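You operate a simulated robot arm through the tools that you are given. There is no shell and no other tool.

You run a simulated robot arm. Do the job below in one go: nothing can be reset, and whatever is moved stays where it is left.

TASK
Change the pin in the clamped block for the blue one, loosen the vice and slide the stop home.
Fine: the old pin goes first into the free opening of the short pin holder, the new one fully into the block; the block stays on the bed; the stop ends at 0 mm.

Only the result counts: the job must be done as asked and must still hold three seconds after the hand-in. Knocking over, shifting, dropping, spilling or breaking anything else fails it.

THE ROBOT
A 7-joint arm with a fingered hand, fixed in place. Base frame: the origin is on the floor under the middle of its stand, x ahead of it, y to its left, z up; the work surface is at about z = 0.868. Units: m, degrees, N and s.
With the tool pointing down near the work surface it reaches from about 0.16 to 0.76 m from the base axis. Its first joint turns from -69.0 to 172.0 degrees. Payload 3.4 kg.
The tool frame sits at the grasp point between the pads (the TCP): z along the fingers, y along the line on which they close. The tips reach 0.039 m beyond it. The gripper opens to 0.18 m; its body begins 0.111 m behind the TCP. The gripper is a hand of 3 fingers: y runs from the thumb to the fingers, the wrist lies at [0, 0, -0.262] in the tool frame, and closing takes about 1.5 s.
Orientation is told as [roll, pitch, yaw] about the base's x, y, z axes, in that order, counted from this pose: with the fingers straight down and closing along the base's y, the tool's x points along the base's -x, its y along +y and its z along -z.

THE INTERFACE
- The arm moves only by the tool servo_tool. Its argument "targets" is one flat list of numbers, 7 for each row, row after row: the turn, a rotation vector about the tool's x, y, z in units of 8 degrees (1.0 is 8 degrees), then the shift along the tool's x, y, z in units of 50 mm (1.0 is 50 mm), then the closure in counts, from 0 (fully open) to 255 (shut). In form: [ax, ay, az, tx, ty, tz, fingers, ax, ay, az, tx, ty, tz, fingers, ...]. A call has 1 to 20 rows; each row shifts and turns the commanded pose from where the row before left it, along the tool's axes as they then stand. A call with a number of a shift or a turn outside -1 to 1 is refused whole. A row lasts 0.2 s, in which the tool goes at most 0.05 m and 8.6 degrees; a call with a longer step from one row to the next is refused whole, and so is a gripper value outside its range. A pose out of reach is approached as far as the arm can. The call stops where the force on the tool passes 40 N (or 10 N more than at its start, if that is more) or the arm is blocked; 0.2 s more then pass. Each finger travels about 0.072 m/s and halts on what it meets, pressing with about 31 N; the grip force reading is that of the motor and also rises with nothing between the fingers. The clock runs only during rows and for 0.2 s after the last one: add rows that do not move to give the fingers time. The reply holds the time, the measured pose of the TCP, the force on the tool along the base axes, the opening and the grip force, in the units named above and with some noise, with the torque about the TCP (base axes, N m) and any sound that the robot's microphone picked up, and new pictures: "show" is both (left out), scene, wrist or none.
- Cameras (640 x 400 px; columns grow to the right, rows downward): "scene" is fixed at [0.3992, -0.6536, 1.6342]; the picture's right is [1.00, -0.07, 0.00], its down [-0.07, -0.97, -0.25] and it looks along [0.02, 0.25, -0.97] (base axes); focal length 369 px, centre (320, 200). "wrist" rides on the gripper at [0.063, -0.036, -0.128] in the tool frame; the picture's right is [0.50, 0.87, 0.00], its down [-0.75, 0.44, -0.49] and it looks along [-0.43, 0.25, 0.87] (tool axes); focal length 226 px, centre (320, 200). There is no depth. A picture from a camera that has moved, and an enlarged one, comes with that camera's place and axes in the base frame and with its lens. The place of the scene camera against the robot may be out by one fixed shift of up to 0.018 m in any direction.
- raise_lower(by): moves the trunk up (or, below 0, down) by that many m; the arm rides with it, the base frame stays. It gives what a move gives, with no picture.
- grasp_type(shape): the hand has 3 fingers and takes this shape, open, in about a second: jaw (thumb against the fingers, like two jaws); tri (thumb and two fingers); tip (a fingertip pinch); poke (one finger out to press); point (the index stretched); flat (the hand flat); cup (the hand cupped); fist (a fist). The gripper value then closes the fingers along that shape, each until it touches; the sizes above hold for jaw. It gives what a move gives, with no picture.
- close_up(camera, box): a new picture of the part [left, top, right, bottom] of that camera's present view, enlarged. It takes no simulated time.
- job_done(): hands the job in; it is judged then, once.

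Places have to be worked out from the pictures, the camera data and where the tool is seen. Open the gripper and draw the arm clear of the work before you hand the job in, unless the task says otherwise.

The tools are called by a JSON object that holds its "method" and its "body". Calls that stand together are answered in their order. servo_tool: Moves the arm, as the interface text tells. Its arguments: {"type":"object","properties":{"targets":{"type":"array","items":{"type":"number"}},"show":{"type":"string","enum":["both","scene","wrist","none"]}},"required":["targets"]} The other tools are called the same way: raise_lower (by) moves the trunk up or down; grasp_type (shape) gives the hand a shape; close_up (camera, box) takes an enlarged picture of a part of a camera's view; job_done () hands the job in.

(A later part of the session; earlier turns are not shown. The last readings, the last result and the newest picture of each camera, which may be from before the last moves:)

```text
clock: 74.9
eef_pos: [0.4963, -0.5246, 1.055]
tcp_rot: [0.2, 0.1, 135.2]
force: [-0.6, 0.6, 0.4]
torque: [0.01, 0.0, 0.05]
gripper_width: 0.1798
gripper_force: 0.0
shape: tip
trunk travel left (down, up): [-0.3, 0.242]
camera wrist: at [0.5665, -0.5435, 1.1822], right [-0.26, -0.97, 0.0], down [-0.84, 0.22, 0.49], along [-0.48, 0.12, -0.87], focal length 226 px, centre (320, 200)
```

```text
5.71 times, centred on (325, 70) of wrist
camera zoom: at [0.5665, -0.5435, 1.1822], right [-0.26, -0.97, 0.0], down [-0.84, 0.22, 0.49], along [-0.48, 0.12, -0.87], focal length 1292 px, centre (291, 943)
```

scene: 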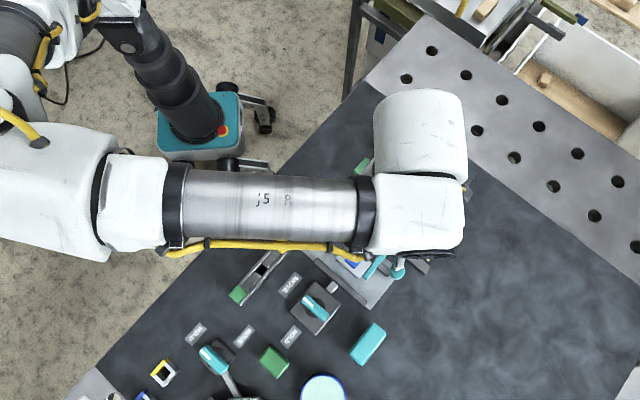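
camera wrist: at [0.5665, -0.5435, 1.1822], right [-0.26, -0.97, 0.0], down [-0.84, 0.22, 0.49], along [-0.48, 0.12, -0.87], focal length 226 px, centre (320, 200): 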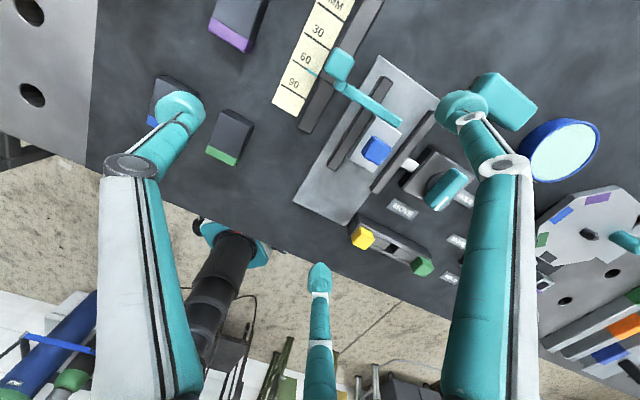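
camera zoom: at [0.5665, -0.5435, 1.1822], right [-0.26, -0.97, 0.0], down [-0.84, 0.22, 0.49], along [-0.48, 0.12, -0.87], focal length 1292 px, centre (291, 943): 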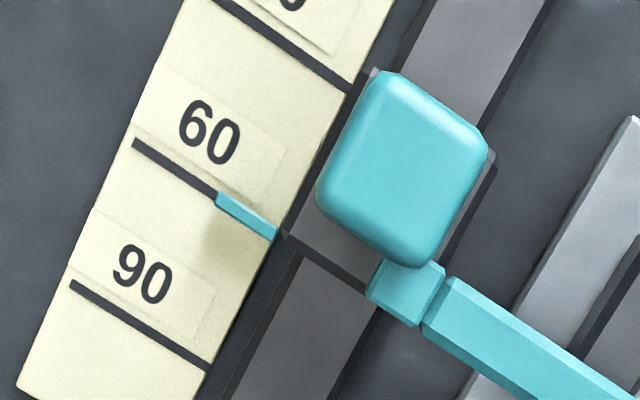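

The pointer reads 60 mm to within about half a millimetre, so the stop needs +60 mm along s and its pointer should end at s≈0.840. I'll close the hand and tilt it 20° outward at this safe height to see the pushing geometry.

{"method": "servo_tool", "body": {"targets": [0, 0.625, 0, 0, 0, 0, 255, 0, 0.625, 0, 0, 0, 0, 255, 0, 0.625, 0, 0, 0, 0, 255, 0, 0.625, 0, 0, 0, 0, 255, 0, 0, 0, 0, 0, 0, 255, 0, 0, 0, 0, 0, 0, 255, 0, 0, 0, 0, 0, 0, 255], "show": "both"}}

{"method": "close_up", "body": {"camera": "wrist", "box": [230, 80, 410, 260]}}

```text
clock: 76.5
eef_pos: [0.4956, -0.5243, 1.0558]
tcp_rot: [0.2, 20.2, 135.1]
force: [0.2, -0.4, -0.3]
torque: [0.0, -0.01, 0.05]
gripper_width: 0.0
gripper_force: 25.8
shape: tip
trunk travel left (down, up): [-0.3, 0.242]
camera wrist: at [0.5328, -0.5097, 1.196], right [-0.28, -0.94, 0.17], down [-0.93, 0.31, 0.2], along [-0.25, -0.11, -0.96], focal length 226 px, centre (320, 200)
```

scene: 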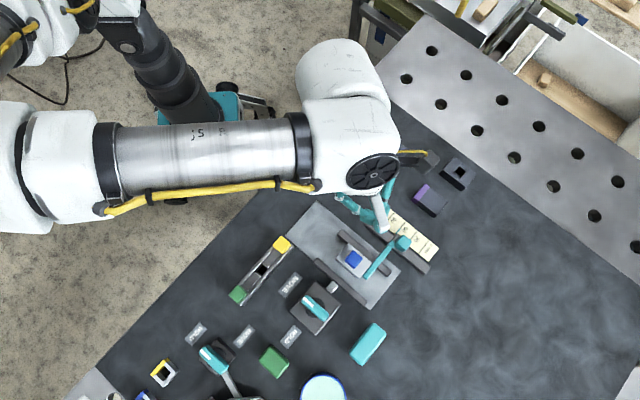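
wrist: 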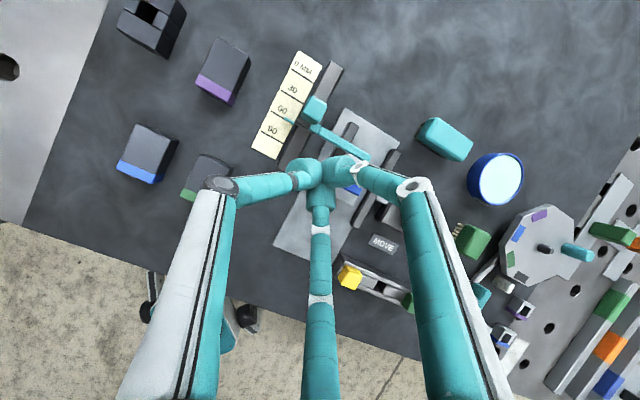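

```text
2.22 times, centred on (320, 170) of wrist
camera zoom: at [0.5328, -0.5097, 1.196], right [-0.28, -0.94, 0.17], down [-0.93, 0.31, 0.2], along [-0.25, -0.11, -0.96], focal length 502 px, centre (320, 267)
```

zoom: 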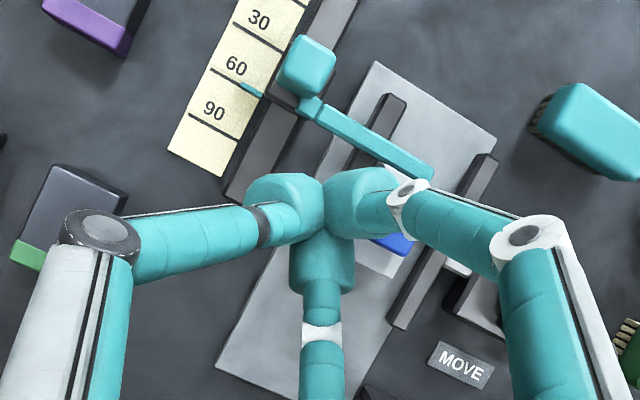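

The tilted, closed hand gives a clear view of the scale and a compact pusher. I'll bring it down behind the handle, with the leading fingertip about 15 mm short of it at z≈0.92.

{"method": "servo_tool", "body": {"targets": [0, 0, 0, -0.083, -0.297, 0.608, 255, 0, 0, 0, -0.083, -0.297, 0.608, 255, 0, 0, 0, 0, 0, 0, 255], "show": "wrist"}}

{"method": "servo_tool", "body": {"targets": [0, 0, 0, -0.079, 0, 0.216, 255, 0, 0, 0, -0.079, 0, 0.216, 255, 0, 0, 0, -0.079, 0, 0.216, 255, 0, 0, 0, 0, 0, 0, 255], "show": "both"}}

{"method": "close_up", "body": {"camera": "wrist", "box": [230, 80, 410, 260]}}

```text
clock: 77.3
eef_pos: [0.527, -0.5136, 0.9967]
tcp_rot: [0.1, 20.2, 135.1]
force: [0.4, -0.1, -0.3]
torque: [-0.01, 0.0, 0.0]
gripper_width: 0.0001
gripper_force: 31.1
shape: tip
trunk travel left (down, up): [-0.3, 0.242]
camera wrist: at [0.5628, -0.4979, 1.1371], right [-0.28, -0.94, 0.17], down [-0.93, 0.31, 0.2], along [-0.25, -0.11, -0.96], focal length 226 px, centre (320, 200)
```

wrist: 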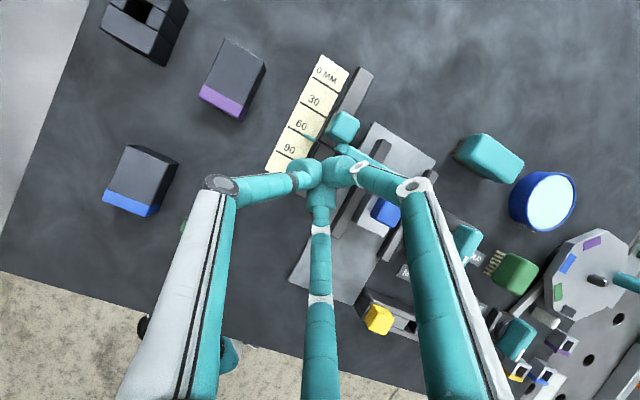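

```text
clock: 78.3
eef_pos: [0.5272, -0.5136, 0.9611]
tcp_rot: [0.2, 20.1, 135.0]
force: [-0.6, 0.2, -1.4]
torque: [0.01, 0.01, 0.03]
gripper_width: 0.0
gripper_force: 31.0
shape: tip
trunk travel left (down, up): [-0.3, 0.242]
camera wrist: at [0.5624, -0.4977, 1.1012], right [-0.28, -0.94, 0.17], down [-0.93, 0.31, 0.2], along [-0.25, -0.1, -0.96], focal length 226 px, centre (320, 200)
```

scene: 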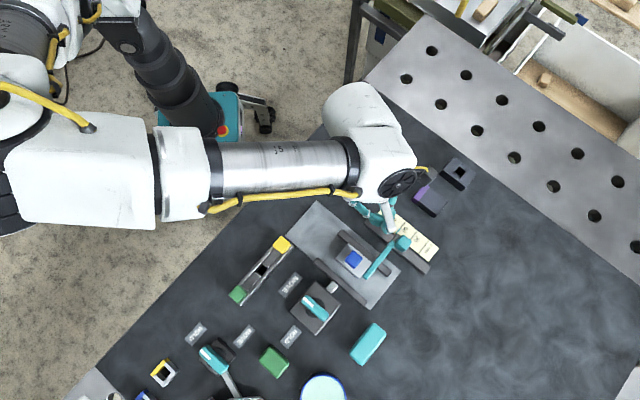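
wrist: 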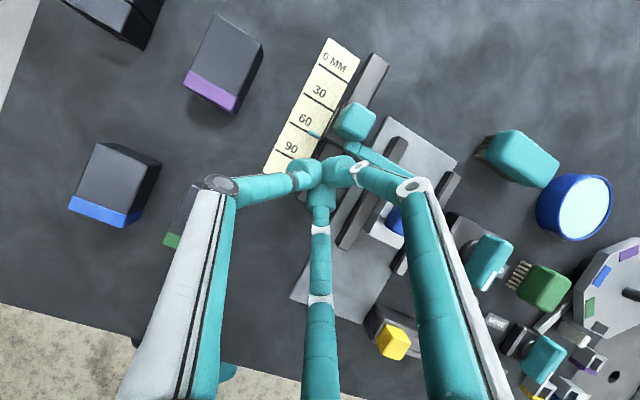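

```text
2.22 times, centred on (320, 170) of wrist
camera zoom: at [0.5624, -0.4977, 1.1012], right [-0.28, -0.94, 0.17], down [-0.93, 0.31, 0.2], along [-0.25, -0.1, -0.96], focal length 502 px, centre (320, 267)
```

zoom: 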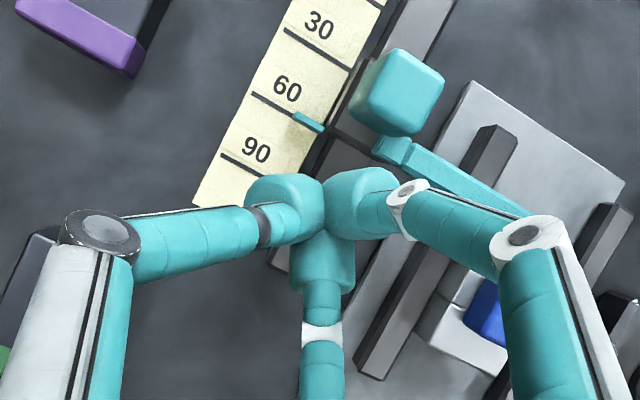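

The leading fingertip is lined up with the handle. I'll lower the last 11 mm and then advance 20 mm along +s to make contact.

{"method": "servo_tool", "body": {"targets": [0, 0, 0, -0.079, 0, 0.216, 255, 0, 0, 0, 0, 0, 0, 255, 0, 0, 0, 0.094, 0, 0.0342, 255, 0, 0, 0, 0.094, 0, 0.0342, 255, 0, 0, 0, 0.094, 0, 0.0342, 255, 0, 0, 0, 0.094, 0, 0.0342, 255, 0, 0, 0, 0, 0, 0, 255], "show": "wrist"}}

{"method": "close_up", "body": {"camera": "wrist", "box": [230, 80, 410, 260]}}

```text
clock: 79.9
eef_pos: [0.54, -0.5273, 0.9496]
tcp_rot: [0.2, 20.1, 135.0]
force: [-0.3, -0.6, -0.3]
torque: [0.03, -0.02, -0.01]
gripper_width: 0.0
gripper_force: 30.7
shape: tip
trunk travel left (down, up): [-0.3, 0.242]
camera wrist: at [0.5765, -0.512, 1.0902], right [-0.28, -0.94, 0.17], down [-0.93, 0.31, 0.2], along [-0.25, -0.1, -0.96], focal length 226 px, centre (320, 200)
```

wrist: 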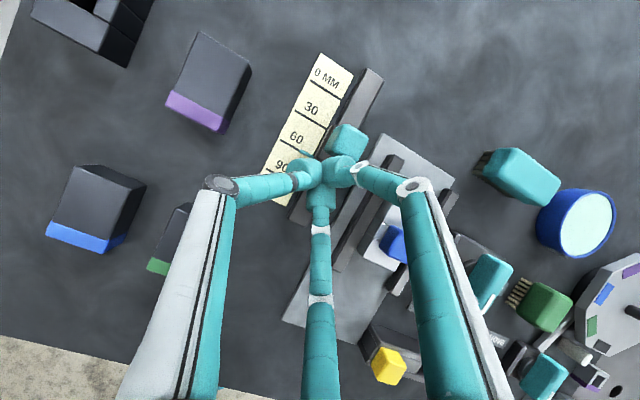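

```text
2.22 times, centred on (320, 170) of wrist
camera zoom: at [0.5765, -0.512, 1.0902], right [-0.28, -0.94, 0.17], down [-0.93, 0.31, 0.2], along [-0.25, -0.1, -0.96], focal length 502 px, centre (320, 267)
```

zoom: 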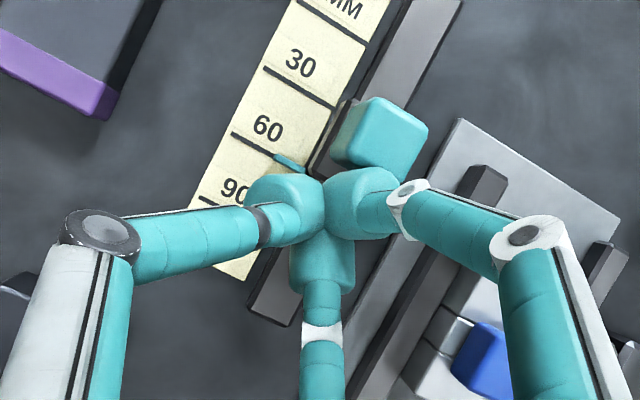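

Just about touching. I'll push 10 mm further and check that the stop moves.

{"method": "servo_tool", "body": {"targets": [0, 0, 0, 0.047, 0, 0.0171, 255, 0, 0, 0, 0.047, 0, 0.0171, 255, 0, 0, 0, 0.047, 0, 0.0171, 255, 0, 0, 0, 0.047, 0, 0.0171, 255, 0, 0, 0, 0, 0, 0, 255], "show": "wrist"}}

{"method": "close_up", "body": {"camera": "wrist", "box": [230, 80, 410, 260]}}

```text
clock: 81.1
eef_pos: [0.5472, -0.5338, 0.9496]
tcp_rot: [0.2, 20.1, 135.1]
force: [-0.9, 2.1, -0.8]
torque: [0.03, 0.06, 0.02]
gripper_width: 0.0
gripper_force: 31.4
shape: tip
trunk travel left (down, up): [-0.3, 0.242]
camera wrist: at [0.5837, -0.5191, 1.09], right [-0.28, -0.94, 0.17], down [-0.93, 0.31, 0.2], along [-0.25, -0.11, -0.96], focal length 226 px, centre (320, 200)
```

wrist: 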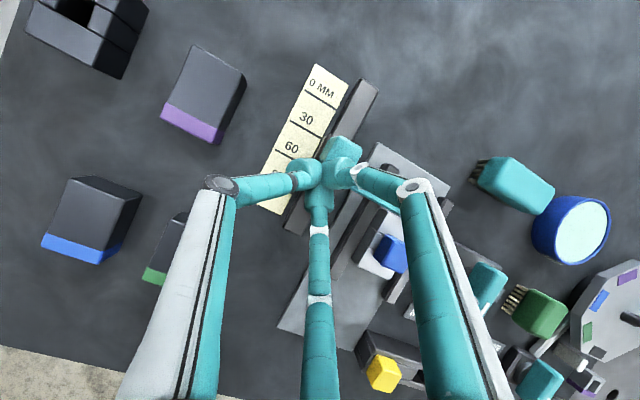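

```text
2.22 times, centred on (320, 170) of wrist
camera zoom: at [0.5837, -0.5191, 1.09], right [-0.28, -0.94, 0.17], down [-0.93, 0.31, 0.2], along [-0.25, -0.11, -0.96], focal length 502 px, centre (320, 267)
```

zoom: 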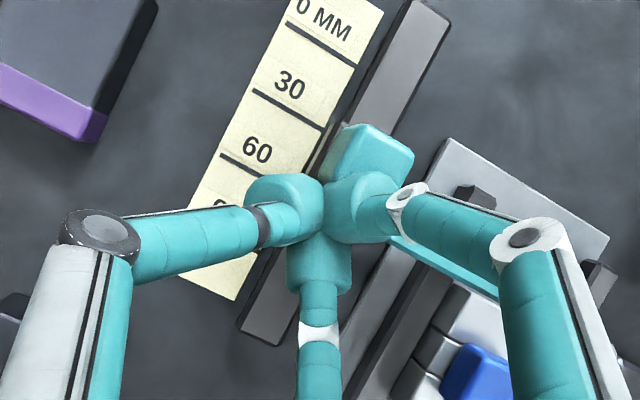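

The stop is in contact, with only about 2 N of resistance. I'll push 34 mm more, which should still leave a margin, then back off to read the pointer.

{"method": "servo_tool", "body": {"targets": [0, 0, 0, 0.08, 0, 0.0291, 255, 0, 0, 0, 0.08, 0, 0.0291, 255, 0, 0, 0, 0.08, 0, 0.0291, 255, 0, 0, 0, 0.08, 0, 0.0291, 255, 0, 0, 0, 0.08, 0, 0.0291, 255, 0, 0, 0, 0.08, 0, 0.0291, 255, 0, 0, 0, 0.08, 0, 0.0291, 255, 0, 0, 0, 0.08, 0, 0.0291, 255, 0, 0, 0, 0, 0, 0, 255], "show": "both"}}

{"method": "close_up", "body": {"camera": "wrist", "box": [230, 80, 410, 260]}}

{"method": "close_up", "body": {"camera": "scene", "box": [330, 190, 450, 290]}}

```text
clock: 83.1
eef_pos: [0.5718, -0.559, 0.9485]
tcp_rot: [0.2, 20.2, 135.1]
force: [-1.9, -0.3, 2.9]
torque: [-0.03, 0.05, -0.04]
gripper_width: 0.0003
gripper_force: 30.6
shape: tip
trunk travel left (down, up): [-0.3, 0.242]
camera wrist: at [0.6083, -0.5438, 1.0899], right [-0.28, -0.94, 0.17], down [-0.93, 0.31, 0.2], along [-0.25, -0.11, -0.96], focal length 226 px, centre (320, 200)
```

scene: 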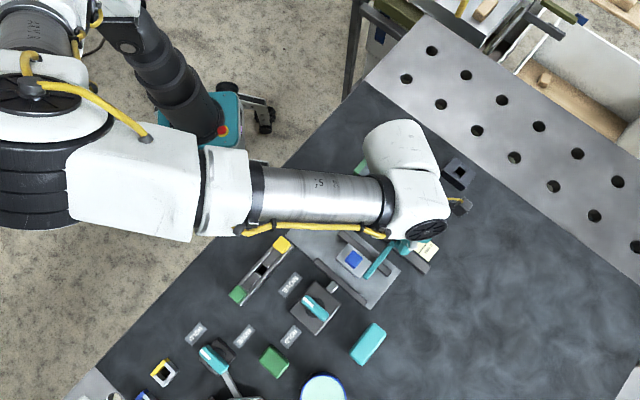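
wrist: 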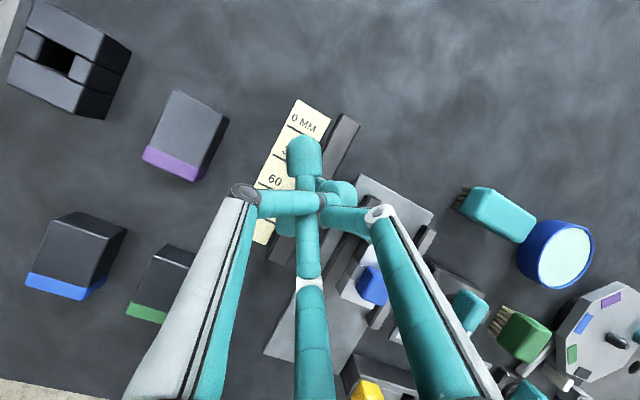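

```text
2.22 times, centred on (320, 170) of wrist
camera zoom: at [0.6083, -0.5438, 1.0899], right [-0.28, -0.94, 0.17], down [-0.93, 0.31, 0.2], along [-0.25, -0.11, -0.96], focal length 502 px, centre (320, 267)
```

zoom: 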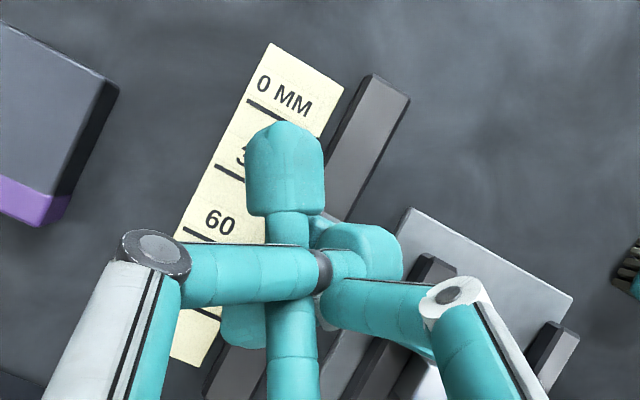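

```text
4.00 times, centred on (390, 240) of scene
camera zoom: at [0.3992, -0.6536, 1.6342], right [1.0, -0.07, 0.0], down [-0.07, -0.97, -0.25], along [0.02, 0.25, -0.97], focal length 1476 px, centre (40, 40)
```

zoom: 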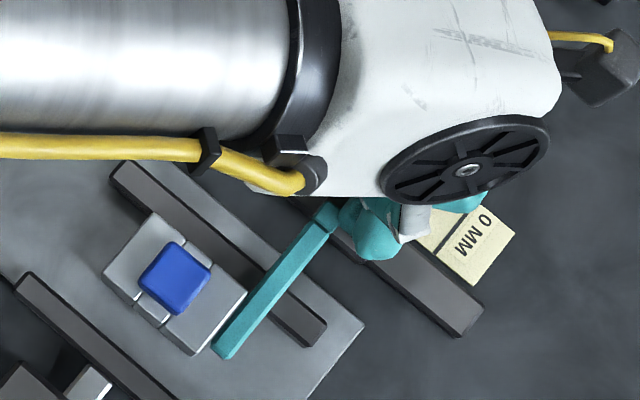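

The force stayed low, and in the scene view the stop arm has not moved. The handle slipped in between the fingertips instead, with one finger passing in front. I'll look closely before backing out, so as not to drag the stop towards the block.

{"method": "close_up", "body": {"camera": "wrist", "box": [270, 120, 370, 220]}}

{"method": "close_up", "body": {"camera": "scene", "box": [370, 210, 450, 280]}}

```text
4.00 times, centred on (320, 170) of wrist
camera zoom: at [0.6083, -0.5438, 1.0899], right [-0.28, -0.94, 0.17], down [-0.93, 0.31, 0.2], along [-0.25, -0.11, -0.96], focal length 904 px, centre (320, 320)
```

zoom: 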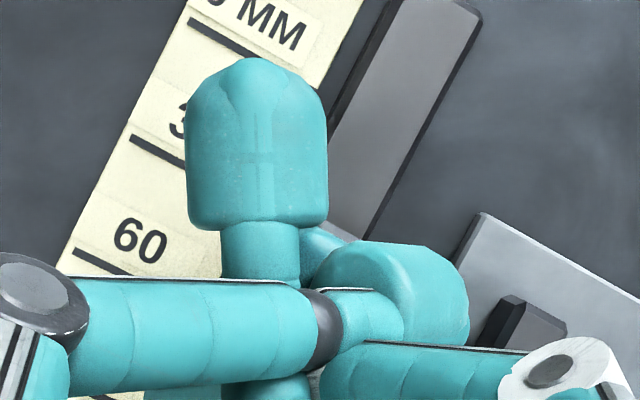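

```text
5.71 times, centred on (410, 245) of scene
camera zoom: at [0.3992, -0.6536, 1.6342], right [1.0, -0.07, 0.0], down [-0.07, -0.97, -0.25], along [0.02, 0.25, -0.97], focal length 2108 px, centre (-194, -57)
```

zoom: 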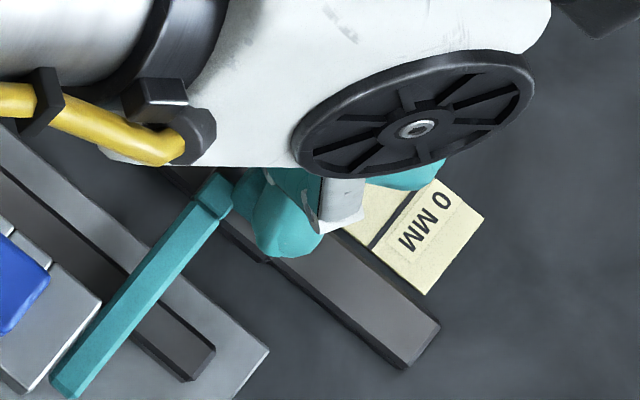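

The fingertips have crossed over the handle. I'll try lifting straight up in small steps with the fingers held as they are, monitoring the force.

{"method": "servo_tool", "body": {"targets": [0, 0, 0, 0.0342, 0, -0.094, 255, 0, 0, 0, 0, 0, 0, 255], "show": "wrist"}}

{"method": "close_up", "body": {"camera": "wrist", "box": [230, 80, 410, 260]}}

```text
clock: 83.7
eef_pos: [0.5719, -0.5583, 0.9524]
tcp_rot: [0.2, 20.1, 135.1]
force: [0.2, 0.4, 0.3]
torque: [0.02, -0.02, 0.03]
gripper_width: 0.0
gripper_force: 31.6
shape: tip
trunk travel left (down, up): [-0.3, 0.242]
camera wrist: at [0.6083, -0.5438, 1.0944], right [-0.28, -0.94, 0.17], down [-0.93, 0.31, 0.2], along [-0.25, -0.11, -0.96], focal length 226 px, centre (320, 200)
```

wrist: 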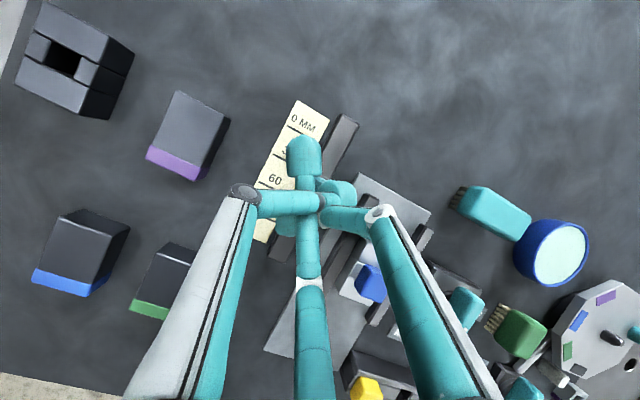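

```text
2.22 times, centred on (320, 170) of wrist
camera zoom: at [0.6083, -0.5438, 1.0944], right [-0.28, -0.94, 0.17], down [-0.93, 0.31, 0.2], along [-0.25, -0.11, -0.96], focal length 502 px, centre (320, 267)
```

zoom: 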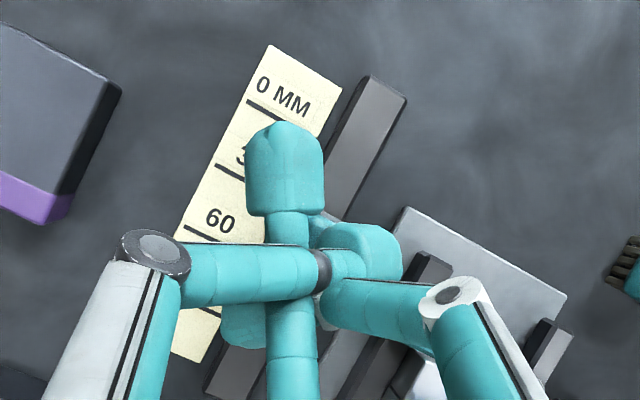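

No resistance at all, so the crossed fingers were riding over the handle. I'll lift another 50 mm and then open the hand there.

{"method": "servo_tool", "body": {"targets": [0, 0, 0, 0.0684, 0, -0.188, 255, 0, 0, 0, 0.0684, 0, -0.188, 255, 0, 0, 0, 0.0684, 0, -0.188, 255, 0, 0, 0, 0.0684, 0, -0.188, 255, 0, 0, 0, 0.0684, 0, -0.188, 255, 0, 0, 0, 0, 0, 0, 0, 0, 0, 0, 0, 0, 0, 0, 0, 0, 0, 0, 0, 0, 0, 0, 0, 0, 0, 0, 0, 0, 0, 0, 0, 0, 0, 0, 0, 0, 0, 0, 0, 0, 0, 0], "show": "both"}}

{"method": "close_up", "body": {"camera": "wrist", "box": [230, 80, 410, 260]}}

```text
clock: 86.1
eef_pos: [0.5717, -0.5581, 1.003]
tcp_rot: [0.2, 20.0, 135.1]
force: [-0.1, -0.7, -0.1]
torque: [0.02, 0.0, 0.0]
gripper_width: 0.1796
gripper_force: 0.1
shape: tip
trunk travel left (down, up): [-0.3, 0.242]
camera wrist: at [0.6082, -0.5434, 1.1443], right [-0.28, -0.94, 0.17], down [-0.93, 0.31, 0.2], along [-0.25, -0.1, -0.96], focal length 226 px, centre (320, 200)
```

scene: 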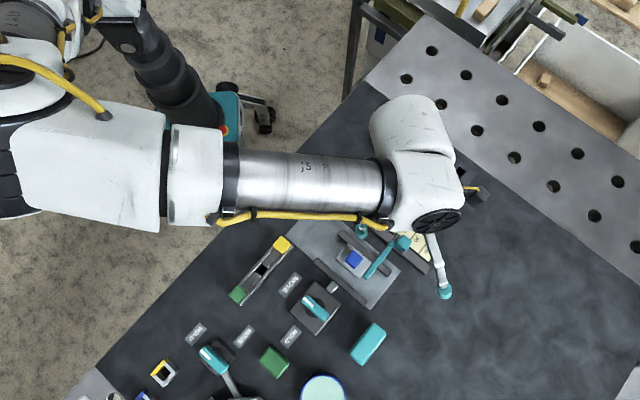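
wrist: 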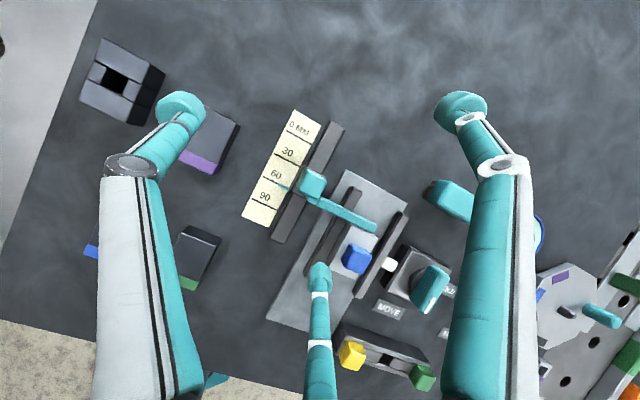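

```text
2.22 times, centred on (320, 170) of wrist
camera zoom: at [0.6082, -0.5434, 1.1443], right [-0.28, -0.94, 0.17], down [-0.93, 0.31, 0.2], along [-0.25, -0.1, -0.96], focal length 502 px, centre (320, 267)
```

zoom: 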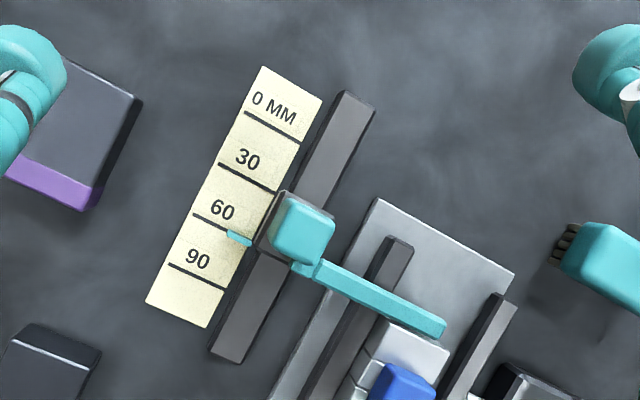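

Nothing was disturbed: the stop is still at 60 and blue is in the block. Three closed tips give way when pushed end-on, so I'll push with the rigid side of the thumb instead, with the hand about 20 mm open and the thumb ball behind the handle. I'll set that up at height first.

{"method": "servo_tool", "body": {"targets": [0, 0, 0, -0.23, 0.157, -0.084, 227, 0, 0, 0, -0.23, 0.157, -0.084, 227, 0, 0, 0, -0.23, 0.157, -0.084, 227, 0, 0, 0, -0.23, 0.157, -0.084, 227, 0, 0, 0, 0, 0, 0, 227, 0, 0, 0, 0, 0, 0, 227, 0, 0, 0, 0, 0, 0, 227], "show": "both"}}

{"method": "close_up", "body": {"camera": "wrist", "box": [230, 80, 410, 260]}}

```text
clock: 87.7
eef_pos: [0.515, -0.5462, 1.0034]
tcp_rot: [0.2, 20.1, 135.1]
force: [0.4, 0.4, -0.3]
torque: [0.02, 0.01, -0.03]
gripper_width: 0.0201
gripper_force: 0.1
shape: tip
trunk travel left (down, up): [-0.3, 0.242]
camera wrist: at [0.5516, -0.5308, 1.1444], right [-0.28, -0.94, 0.17], down [-0.93, 0.31, 0.2], along [-0.25, -0.1, -0.96], focal length 226 px, centre (320, 200)
```

scene: 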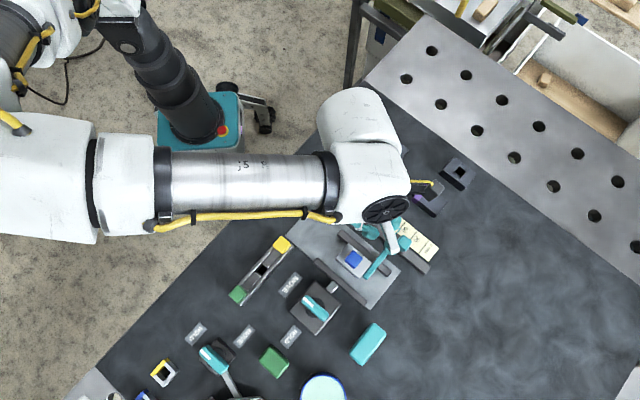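
wrist: 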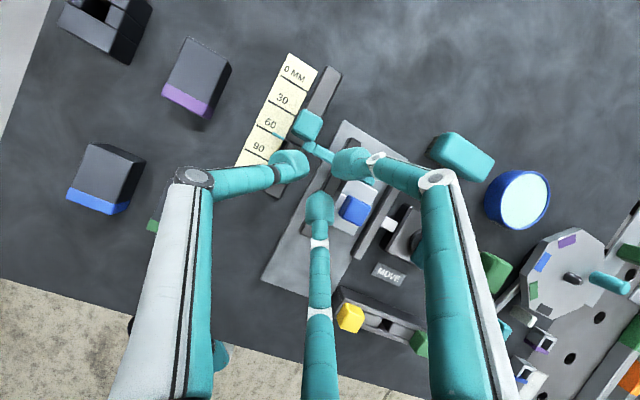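

```text
2.22 times, centred on (320, 170) of wrist
camera zoom: at [0.5516, -0.5308, 1.1444], right [-0.28, -0.94, 0.17], down [-0.93, 0.31, 0.2], along [-0.25, -0.1, -0.96], focal length 502 px, centre (320, 267)
```

zoom: 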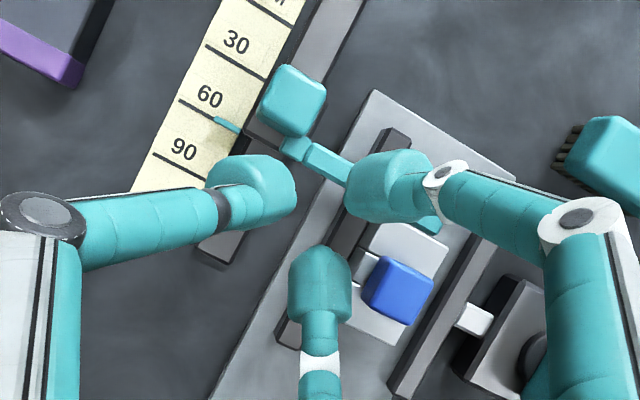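

The thumb ball is lined up 12 mm behind the handle, and the other two fingers are clear of the block. I'll descend straight to TCP z≈0.945.

{"method": "servo_tool", "body": {"targets": [0, 0, 0, -0.0985, 0, 0.271, 227, 0, 0, 0, -0.0985, 0, 0.271, 227, 0, 0, 0, -0.0985, 0, 0.271, 227, 0, 0, 0, -0.0985, 0, 0.271, 227, 0, 0, 0, 0, 0, 0, 227], "show": "both"}}

{"method": "close_up", "body": {"camera": "wrist", "box": [230, 80, 410, 260]}}

```text
clock: 88.9
eef_pos: [0.5143, -0.5454, 0.9474]
tcp_rot: [0.2, 20.1, 135.1]
force: [0.2, 0.5, 0.8]
torque: [0.0, -0.03, 0.01]
gripper_width: 0.0201
gripper_force: 0.0
shape: tip
trunk travel left (down, up): [-0.3, 0.242]
camera wrist: at [0.5513, -0.5304, 1.0871], right [-0.28, -0.94, 0.17], down [-0.93, 0.31, 0.2], along [-0.25, -0.1, -0.96], focal length 226 px, centre (320, 200)
```

scene: 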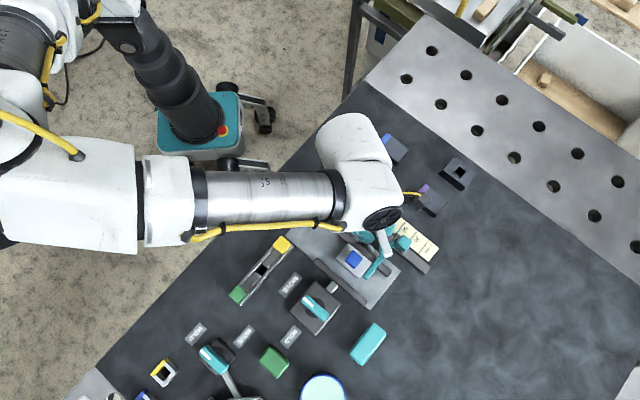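
wrist: 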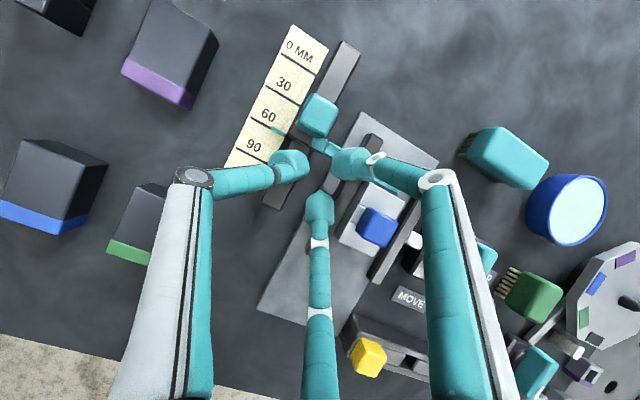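

```text
2.22 times, centred on (320, 170) of wrist
camera zoom: at [0.5513, -0.5304, 1.0871], right [-0.28, -0.94, 0.17], down [-0.93, 0.31, 0.2], along [-0.25, -0.1, -0.96], focal length 502 px, centre (320, 267)
```

zoom: 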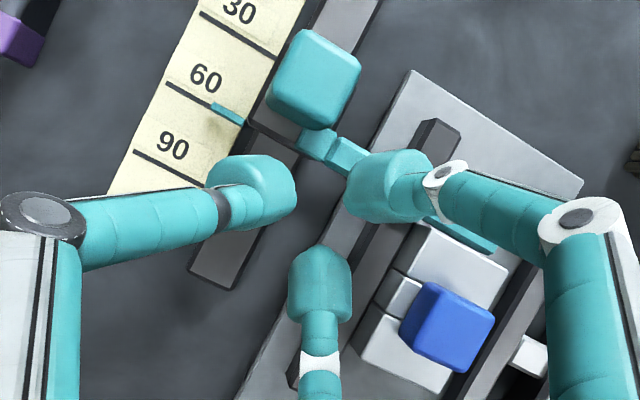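

Everything is clear. I'll advance 18 mm along +s in small steps to make contact and start the stop moving.

{"method": "servo_tool", "body": {"targets": [0, 0, 0, 0.0564, 0, 0.0205, 227, 0, 0, 0, 0.0564, 0, 0.0205, 227, 0, 0, 0, 0.0564, 0, 0.0205, 227, 0, 0, 0, 0.0564, 0, 0.0205, 227, 0, 0, 0, 0.0564, 0, 0.0205, 227, 0, 0, 0, 0.0564, 0, 0.0205, 227, 0, 0, 0, 0, 0, 0, 227], "show": "both"}}

{"method": "close_up", "body": {"camera": "wrist", "box": [230, 80, 410, 260]}}

```text
clock: 90.5
eef_pos: [0.5282, -0.5574, 0.9462]
tcp_rot: [0.2, 20.0, 135.0]
force: [0.7, -0.4, -0.3]
torque: [0.0, 0.01, -0.04]
gripper_width: 0.0202
gripper_force: 0.0
shape: tip
trunk travel left (down, up): [-0.3, 0.242]
camera wrist: at [0.5642, -0.5434, 1.0872], right [-0.28, -0.94, 0.17], down [-0.93, 0.31, 0.2], along [-0.25, -0.1, -0.96], focal length 226 px, centre (320, 200)
```

scene: 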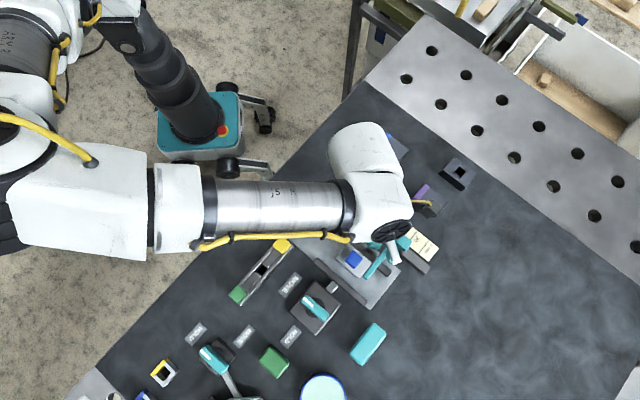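
wrist: 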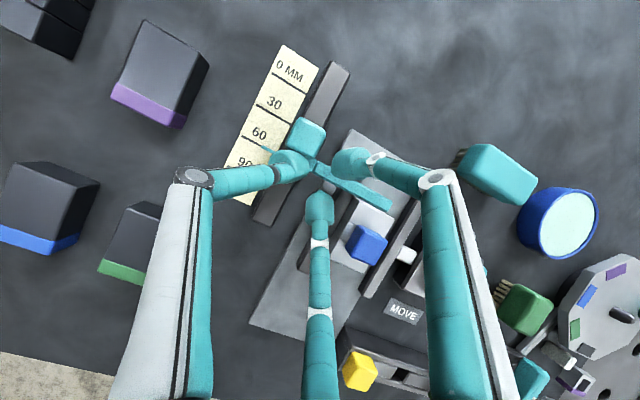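

```text
2.22 times, centred on (320, 170) of wrist
camera zoom: at [0.5642, -0.5434, 1.0872], right [-0.28, -0.94, 0.17], down [-0.93, 0.31, 0.2], along [-0.25, -0.1, -0.96], focal length 502 px, centre (320, 267)
```

zoom: 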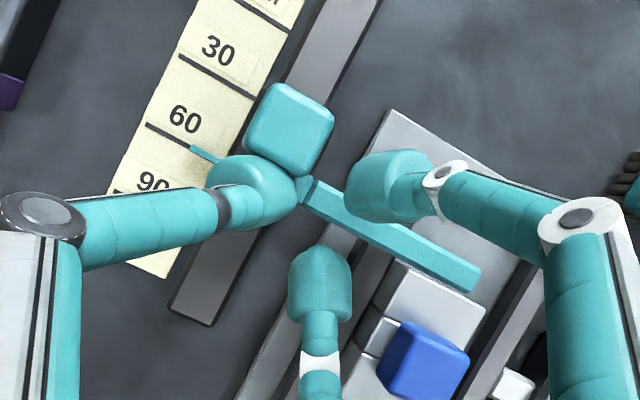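

Right at the handle now, with no load yet. I'll push another 12 mm.

{"method": "servo_tool", "body": {"targets": [0, 0, 0, 0.0376, 0, 0.0137, 227, 0, 0, 0, 0.0376, 0, 0.0137, 227, 0, 0, 0, 0.0376, 0, 0.0137, 227, 0, 0, 0, 0.0376, 0, 0.0137, 227, 0, 0, 0, 0.0376, 0, 0.0137, 227, 0, 0, 0, 0.0376, 0, 0.0137, 227, 0, 0, 0, 0, 0, 0, 227], "show": "wrist"}}

{"method": "close_up", "body": {"camera": "wrist", "box": [230, 80, 410, 260]}}

```text
clock: 92.1
eef_pos: [0.5373, -0.567, 0.9463]
tcp_rot: [0.2, 20.2, 135.1]
force: [-0.3, 0.1, 0.3]
torque: [-0.01, 0.01, 0.03]
gripper_width: 0.0203
gripper_force: 0.1
shape: tip
trunk travel left (down, up): [-0.3, 0.242]
camera wrist: at [0.5729, -0.5525, 1.0867], right [-0.28, -0.94, 0.17], down [-0.93, 0.31, 0.2], along [-0.25, -0.11, -0.96], focal length 226 px, centre (320, 200)
```

wrist: 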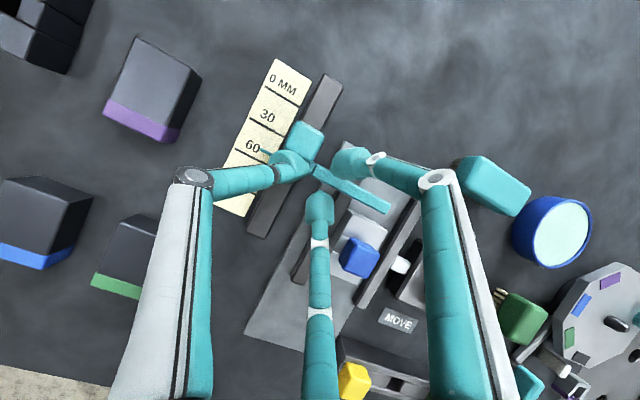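

```text
2.22 times, centred on (320, 170) of wrist
camera zoom: at [0.5729, -0.5525, 1.0867], right [-0.28, -0.94, 0.17], down [-0.93, 0.31, 0.2], along [-0.25, -0.11, -0.96], focal length 502 px, centre (320, 267)
```

zoom: 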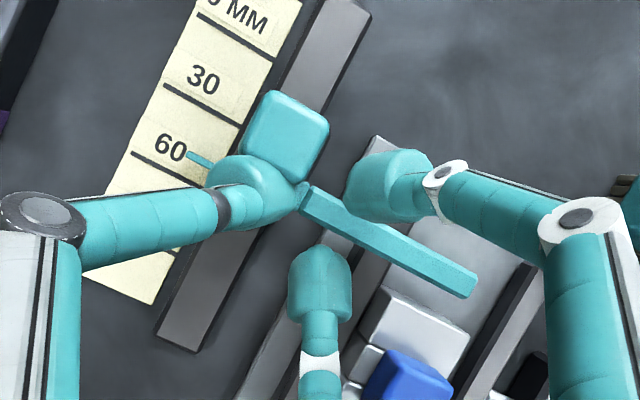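

The stop is sliding freely now: the pointer is near 50 and the arm is clear of the block, with hardly any force. I'll push 36 mm more, which should leave about 13 mm to go.

{"method": "servo_tool", "body": {"targets": [0, 0, 0, 0.0752, 0, 0.0274, 227, 0, 0, 0, 0.0752, 0, 0.0274, 227, 0, 0, 0, 0.0752, 0, 0.0274, 227, 0, 0, 0, 0.0752, 0, 0.0274, 227, 0, 0, 0, 0.0752, 0, 0.0274, 227, 0, 0, 0, 0.0752, 0, 0.0274, 227, 0, 0, 0, 0.0752, 0, 0.0274, 227, 0, 0, 0, 0.0752, 0, 0.0274, 227, 0, 0, 0, 0.0752, 0, 0.0274, 227, 0, 0, 0, 0, 0, 0, 227], "show": "both"}}

{"method": "close_up", "body": {"camera": "wrist", "box": [230, 80, 410, 260]}}

```text
clock: 94.3
eef_pos: [0.562, -0.5933, 0.9463]
tcp_rot: [0.2, 20.2, 135.0]
force: [-0.8, 0.5, 0.6]
torque: [0.02, -0.04, 0.03]
gripper_width: 0.02
gripper_force: 0.1
shape: tip
trunk travel left (down, up): [-0.3, 0.242]
camera wrist: at [0.5988, -0.5785, 1.0869], right [-0.28, -0.94, 0.17], down [-0.93, 0.31, 0.2], along [-0.25, -0.11, -0.96], focal length 226 px, centre (320, 200)
```

scene: 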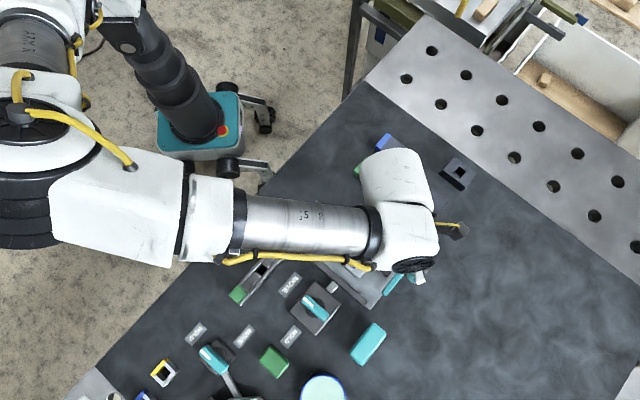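
wrist: 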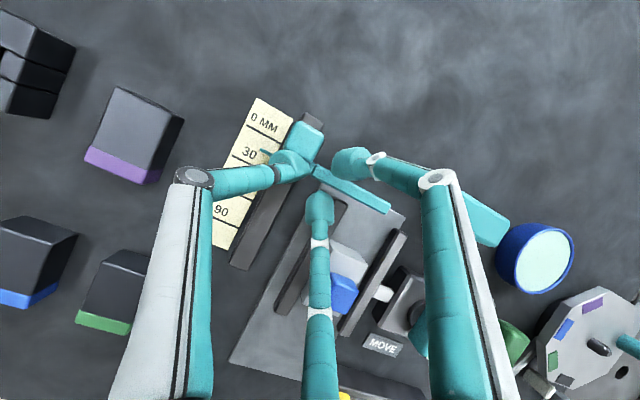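

```text
2.22 times, centred on (320, 170) of wrist
camera zoom: at [0.5988, -0.5785, 1.0869], right [-0.28, -0.94, 0.17], down [-0.93, 0.31, 0.2], along [-0.25, -0.11, -0.96], focal length 502 px, centre (320, 267)
```

zoom: 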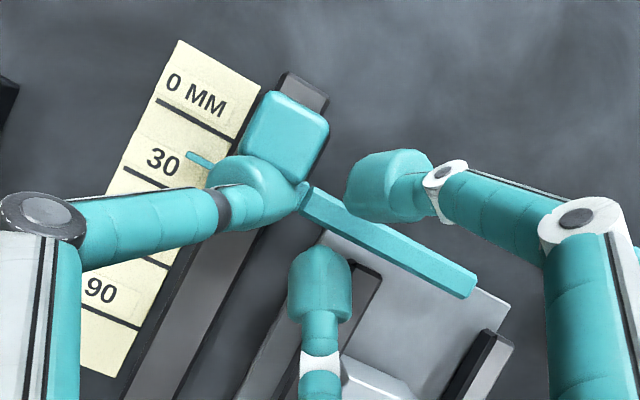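

The pointer reads about 13 mm now, with the zero line at s≈0.8405. I'll push 10 mm more and then measure closely.

{"method": "servo_tool", "body": {"targets": [0, 0, 0, 0.047, 0, 0.0171, 227, 0, 0, 0, 0.047, 0, 0.0171, 227, 0, 0, 0, 0.047, 0, 0.0171, 227, 0, 0, 0, 0.047, 0, 0.0171, 227, 0, 0, 0, 0, 0, 0, 227], "show": "wrist"}}

{"method": "close_up", "body": {"camera": "wrist", "box": [240, 100, 320, 180]}}

```text
clock: 95.5
eef_pos: [0.5702, -0.6008, 0.9457]
tcp_rot: [0.2, 20.0, 135.2]
force: [-0.3, -0.5, 0.6]
torque: [0.01, -0.01, -0.01]
gripper_width: 0.0201
gripper_force: 0.1
shape: tip
trunk travel left (down, up): [-0.3, 0.242]
camera wrist: at [0.6059, -0.5857, 1.0869], right [-0.28, -0.94, 0.17], down [-0.93, 0.31, 0.2], along [-0.25, -0.11, -0.96], focal length 226 px, centre (320, 200)
```

wrist: 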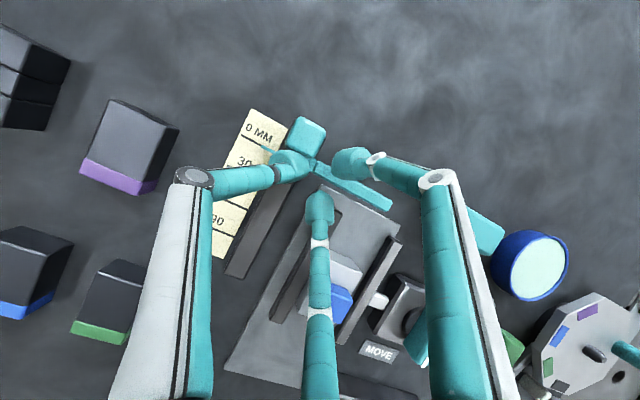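

```text
5.00 times, centred on (280, 140) of wrist
camera zoom: at [0.6059, -0.5857, 1.0869], right [-0.28, -0.94, 0.17], down [-0.93, 0.31, 0.2], along [-0.25, -0.11, -0.96], focal length 1130 px, centre (520, 500)
```

zoom: 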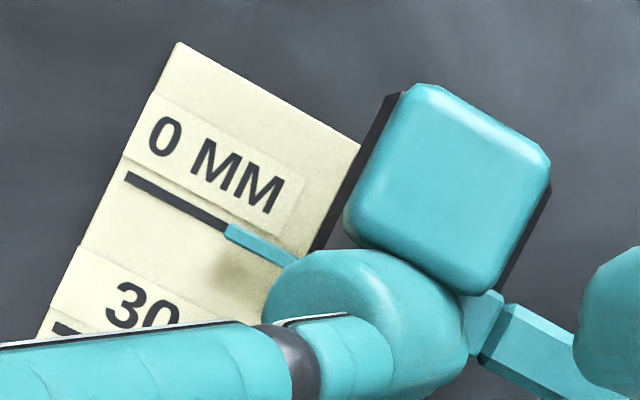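

The pointer is now right at the 0 line. I'll zoom in tightly to judge the last fraction of a millimetre.

{"method": "close_up", "body": {"camera": "wrist", "box": [255, 125, 285, 160]}}

```text
11.43 times, centred on (270, 142) of wrist
camera zoom: at [0.6059, -0.5857, 1.0869], right [-0.28, -0.94, 0.17], down [-0.93, 0.31, 0.2], along [-0.25, -0.11, -0.96], focal length 2584 px, centre (891, 857)
```

zoom: 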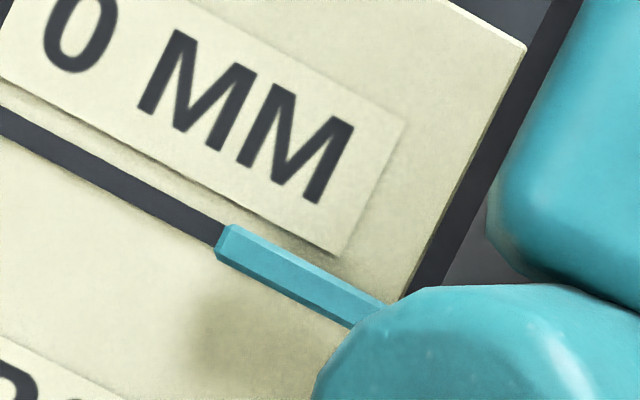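

The pointer centre lies on the 0 line within a few tenths of a millimetre. I'll back the thumb off 6 mm along -s and then lift straight up, watching that nothing is dragged.

{"method": "servo_tool", "body": {"targets": [0, 0, 0, -0.0376, 0, -0.0137, 227, 0, 0, 0, -0.0376, 0, -0.0137, 227, 0, 0, 0, -0.0376, 0, -0.0137, 227, 0, 0, 0, 0.1026, 0, -0.282, 227, 0, 0, 0, 0.1026, 0, -0.282, 227, 0, 0, 0, 0.1026, 0, -0.282, 227, 0, 0, 0, 0.1026, 0, -0.282, 227, 0, 0, 0, 0.1026, 0, -0.282, 227, 0, 0, 0, 0, 0, 0, 227], "show": "both"}}

{"method": "close_up", "body": {"camera": "wrist", "box": [230, 100, 370, 240]}}

```text
clock: 97.5
eef_pos: [0.5642, -0.5954, 1.0216]
tcp_rot: [0.2, 20.1, 135.1]
force: [-0.1, 0.6, 0.0]
torque: [-0.02, 0.0, 0.01]
gripper_width: 0.0198
gripper_force: 0.1
shape: tip
trunk travel left (down, up): [-0.3, 0.242]
camera wrist: at [0.6018, -0.5808, 1.1619], right [-0.28, -0.94, 0.18], down [-0.93, 0.31, 0.2], along [-0.25, -0.11, -0.96], focal length 226 px, centre (320, 200)
```

scene: 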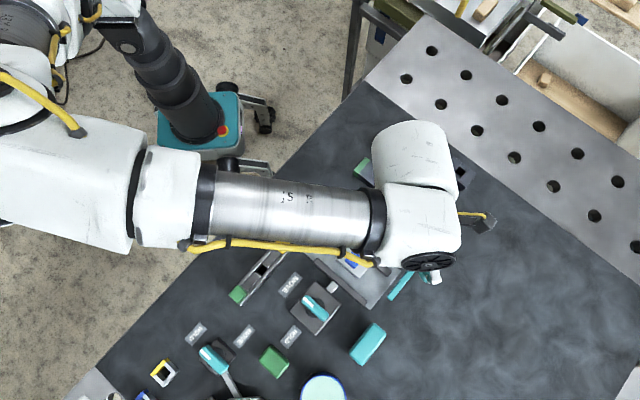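
wrist: 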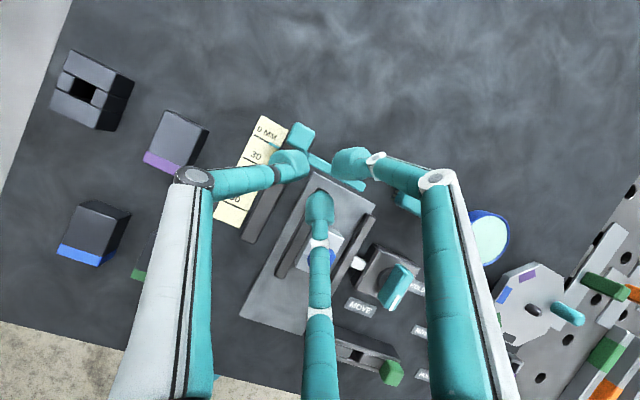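

```text
2.86 times, centred on (300, 170) of wrist
camera zoom: at [0.6018, -0.5808, 1.1619], right [-0.28, -0.94, 0.18], down [-0.93, 0.31, 0.2], along [-0.25, -0.11, -0.96], focal length 646 px, centre (377, 286)
```

zoom: 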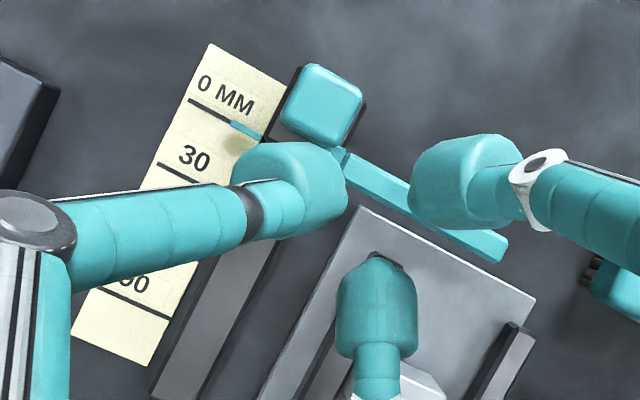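

The stop reads 0 and stayed put as I withdrew. I'll lift further, draw back towards the base, level the tool and open the hand, then inspect the whole scene.

{"method": "servo_tool", "body": {"targets": [0, 0, 0, 0.25, 0, -0.69, 227, 0, 0, 0, 0.25, 0, -0.69, 227, 0, 0, 0, -0.7, 0, -0.255, 227, 0, 0, 0, -0.7, 0, -0.255, 227, 0, 0, 0, -0.7, 0, -0.255, 227, 0, 0, 0, -0.7, 0, -0.255, 227, 0, 0, 0, -0.7, 0, -0.255, 227, 0, 0, 0, -0.7, 0, -0.255, 0, 0, -0.625, 0, 0, 0, 0, 0, 0, -0.625, 0, 0, 0, 0, 0, 0, -0.625, 0, 0, 0, 0, 0, 0, -0.625, 0, 0, 0, 0, 0, 0, 0, 0, 0, 0, 0, 0], "show": "both"}}

{"method": "close_up", "body": {"camera": "scene", "box": [320, 190, 450, 300]}}

{"method": "close_up", "body": {"camera": "scene", "box": [220, 190, 460, 340]}}

```text
clock: 100.3
eef_pos: [0.4066, -0.4364, 1.0946]
tcp_rot: [0.0, 0.0, 135.0]
force: [0.4, 0.4, -0.1]
torque: [0.01, 0.03, 0.01]
gripper_width: 0.1797
gripper_force: 0.0
shape: tip
trunk travel left (down, up): [-0.3, 0.242]
camera wrist: at [0.4758, -0.4556, 1.2219], right [-0.26, -0.97, 0.0], down [-0.84, 0.23, 0.49], along [-0.48, 0.12, -0.87], focal length 226 px, centre (320, 200)
```

scene: 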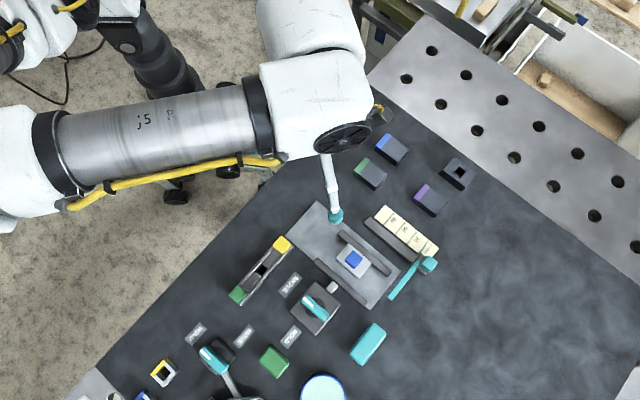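
wrist: 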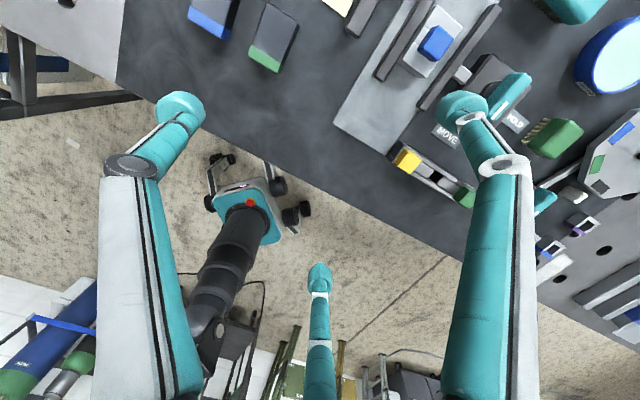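

```text
3.64 times, centred on (385, 245) of scene
camera zoom: at [0.3992, -0.6536, 1.6342], right [1.0, -0.07, 0.0], down [-0.07, -0.97, -0.25], along [0.02, 0.25, -0.97], focal length 1342 px, centre (84, 36)
```

zoom: 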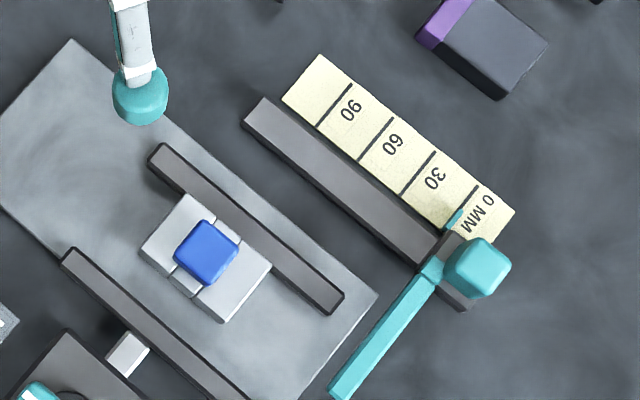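

```text
2.67 times, centred on (340, 265) of scene
camera zoom: at [0.3992, -0.6536, 1.6342], right [1.0, -0.07, 0.0], down [-0.07, -0.97, -0.25], along [0.02, 0.25, -0.97], focal length 984 px, centre (267, 27)
```

zoom: 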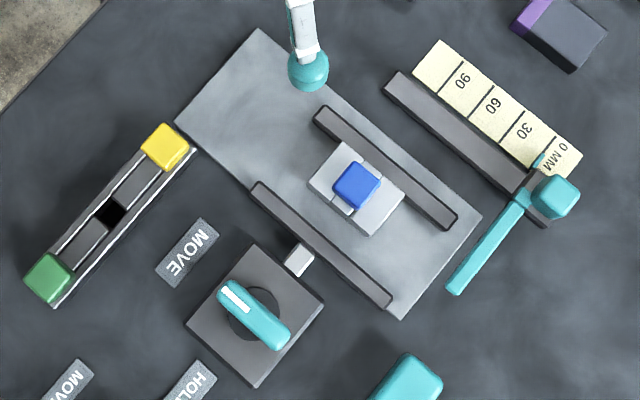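

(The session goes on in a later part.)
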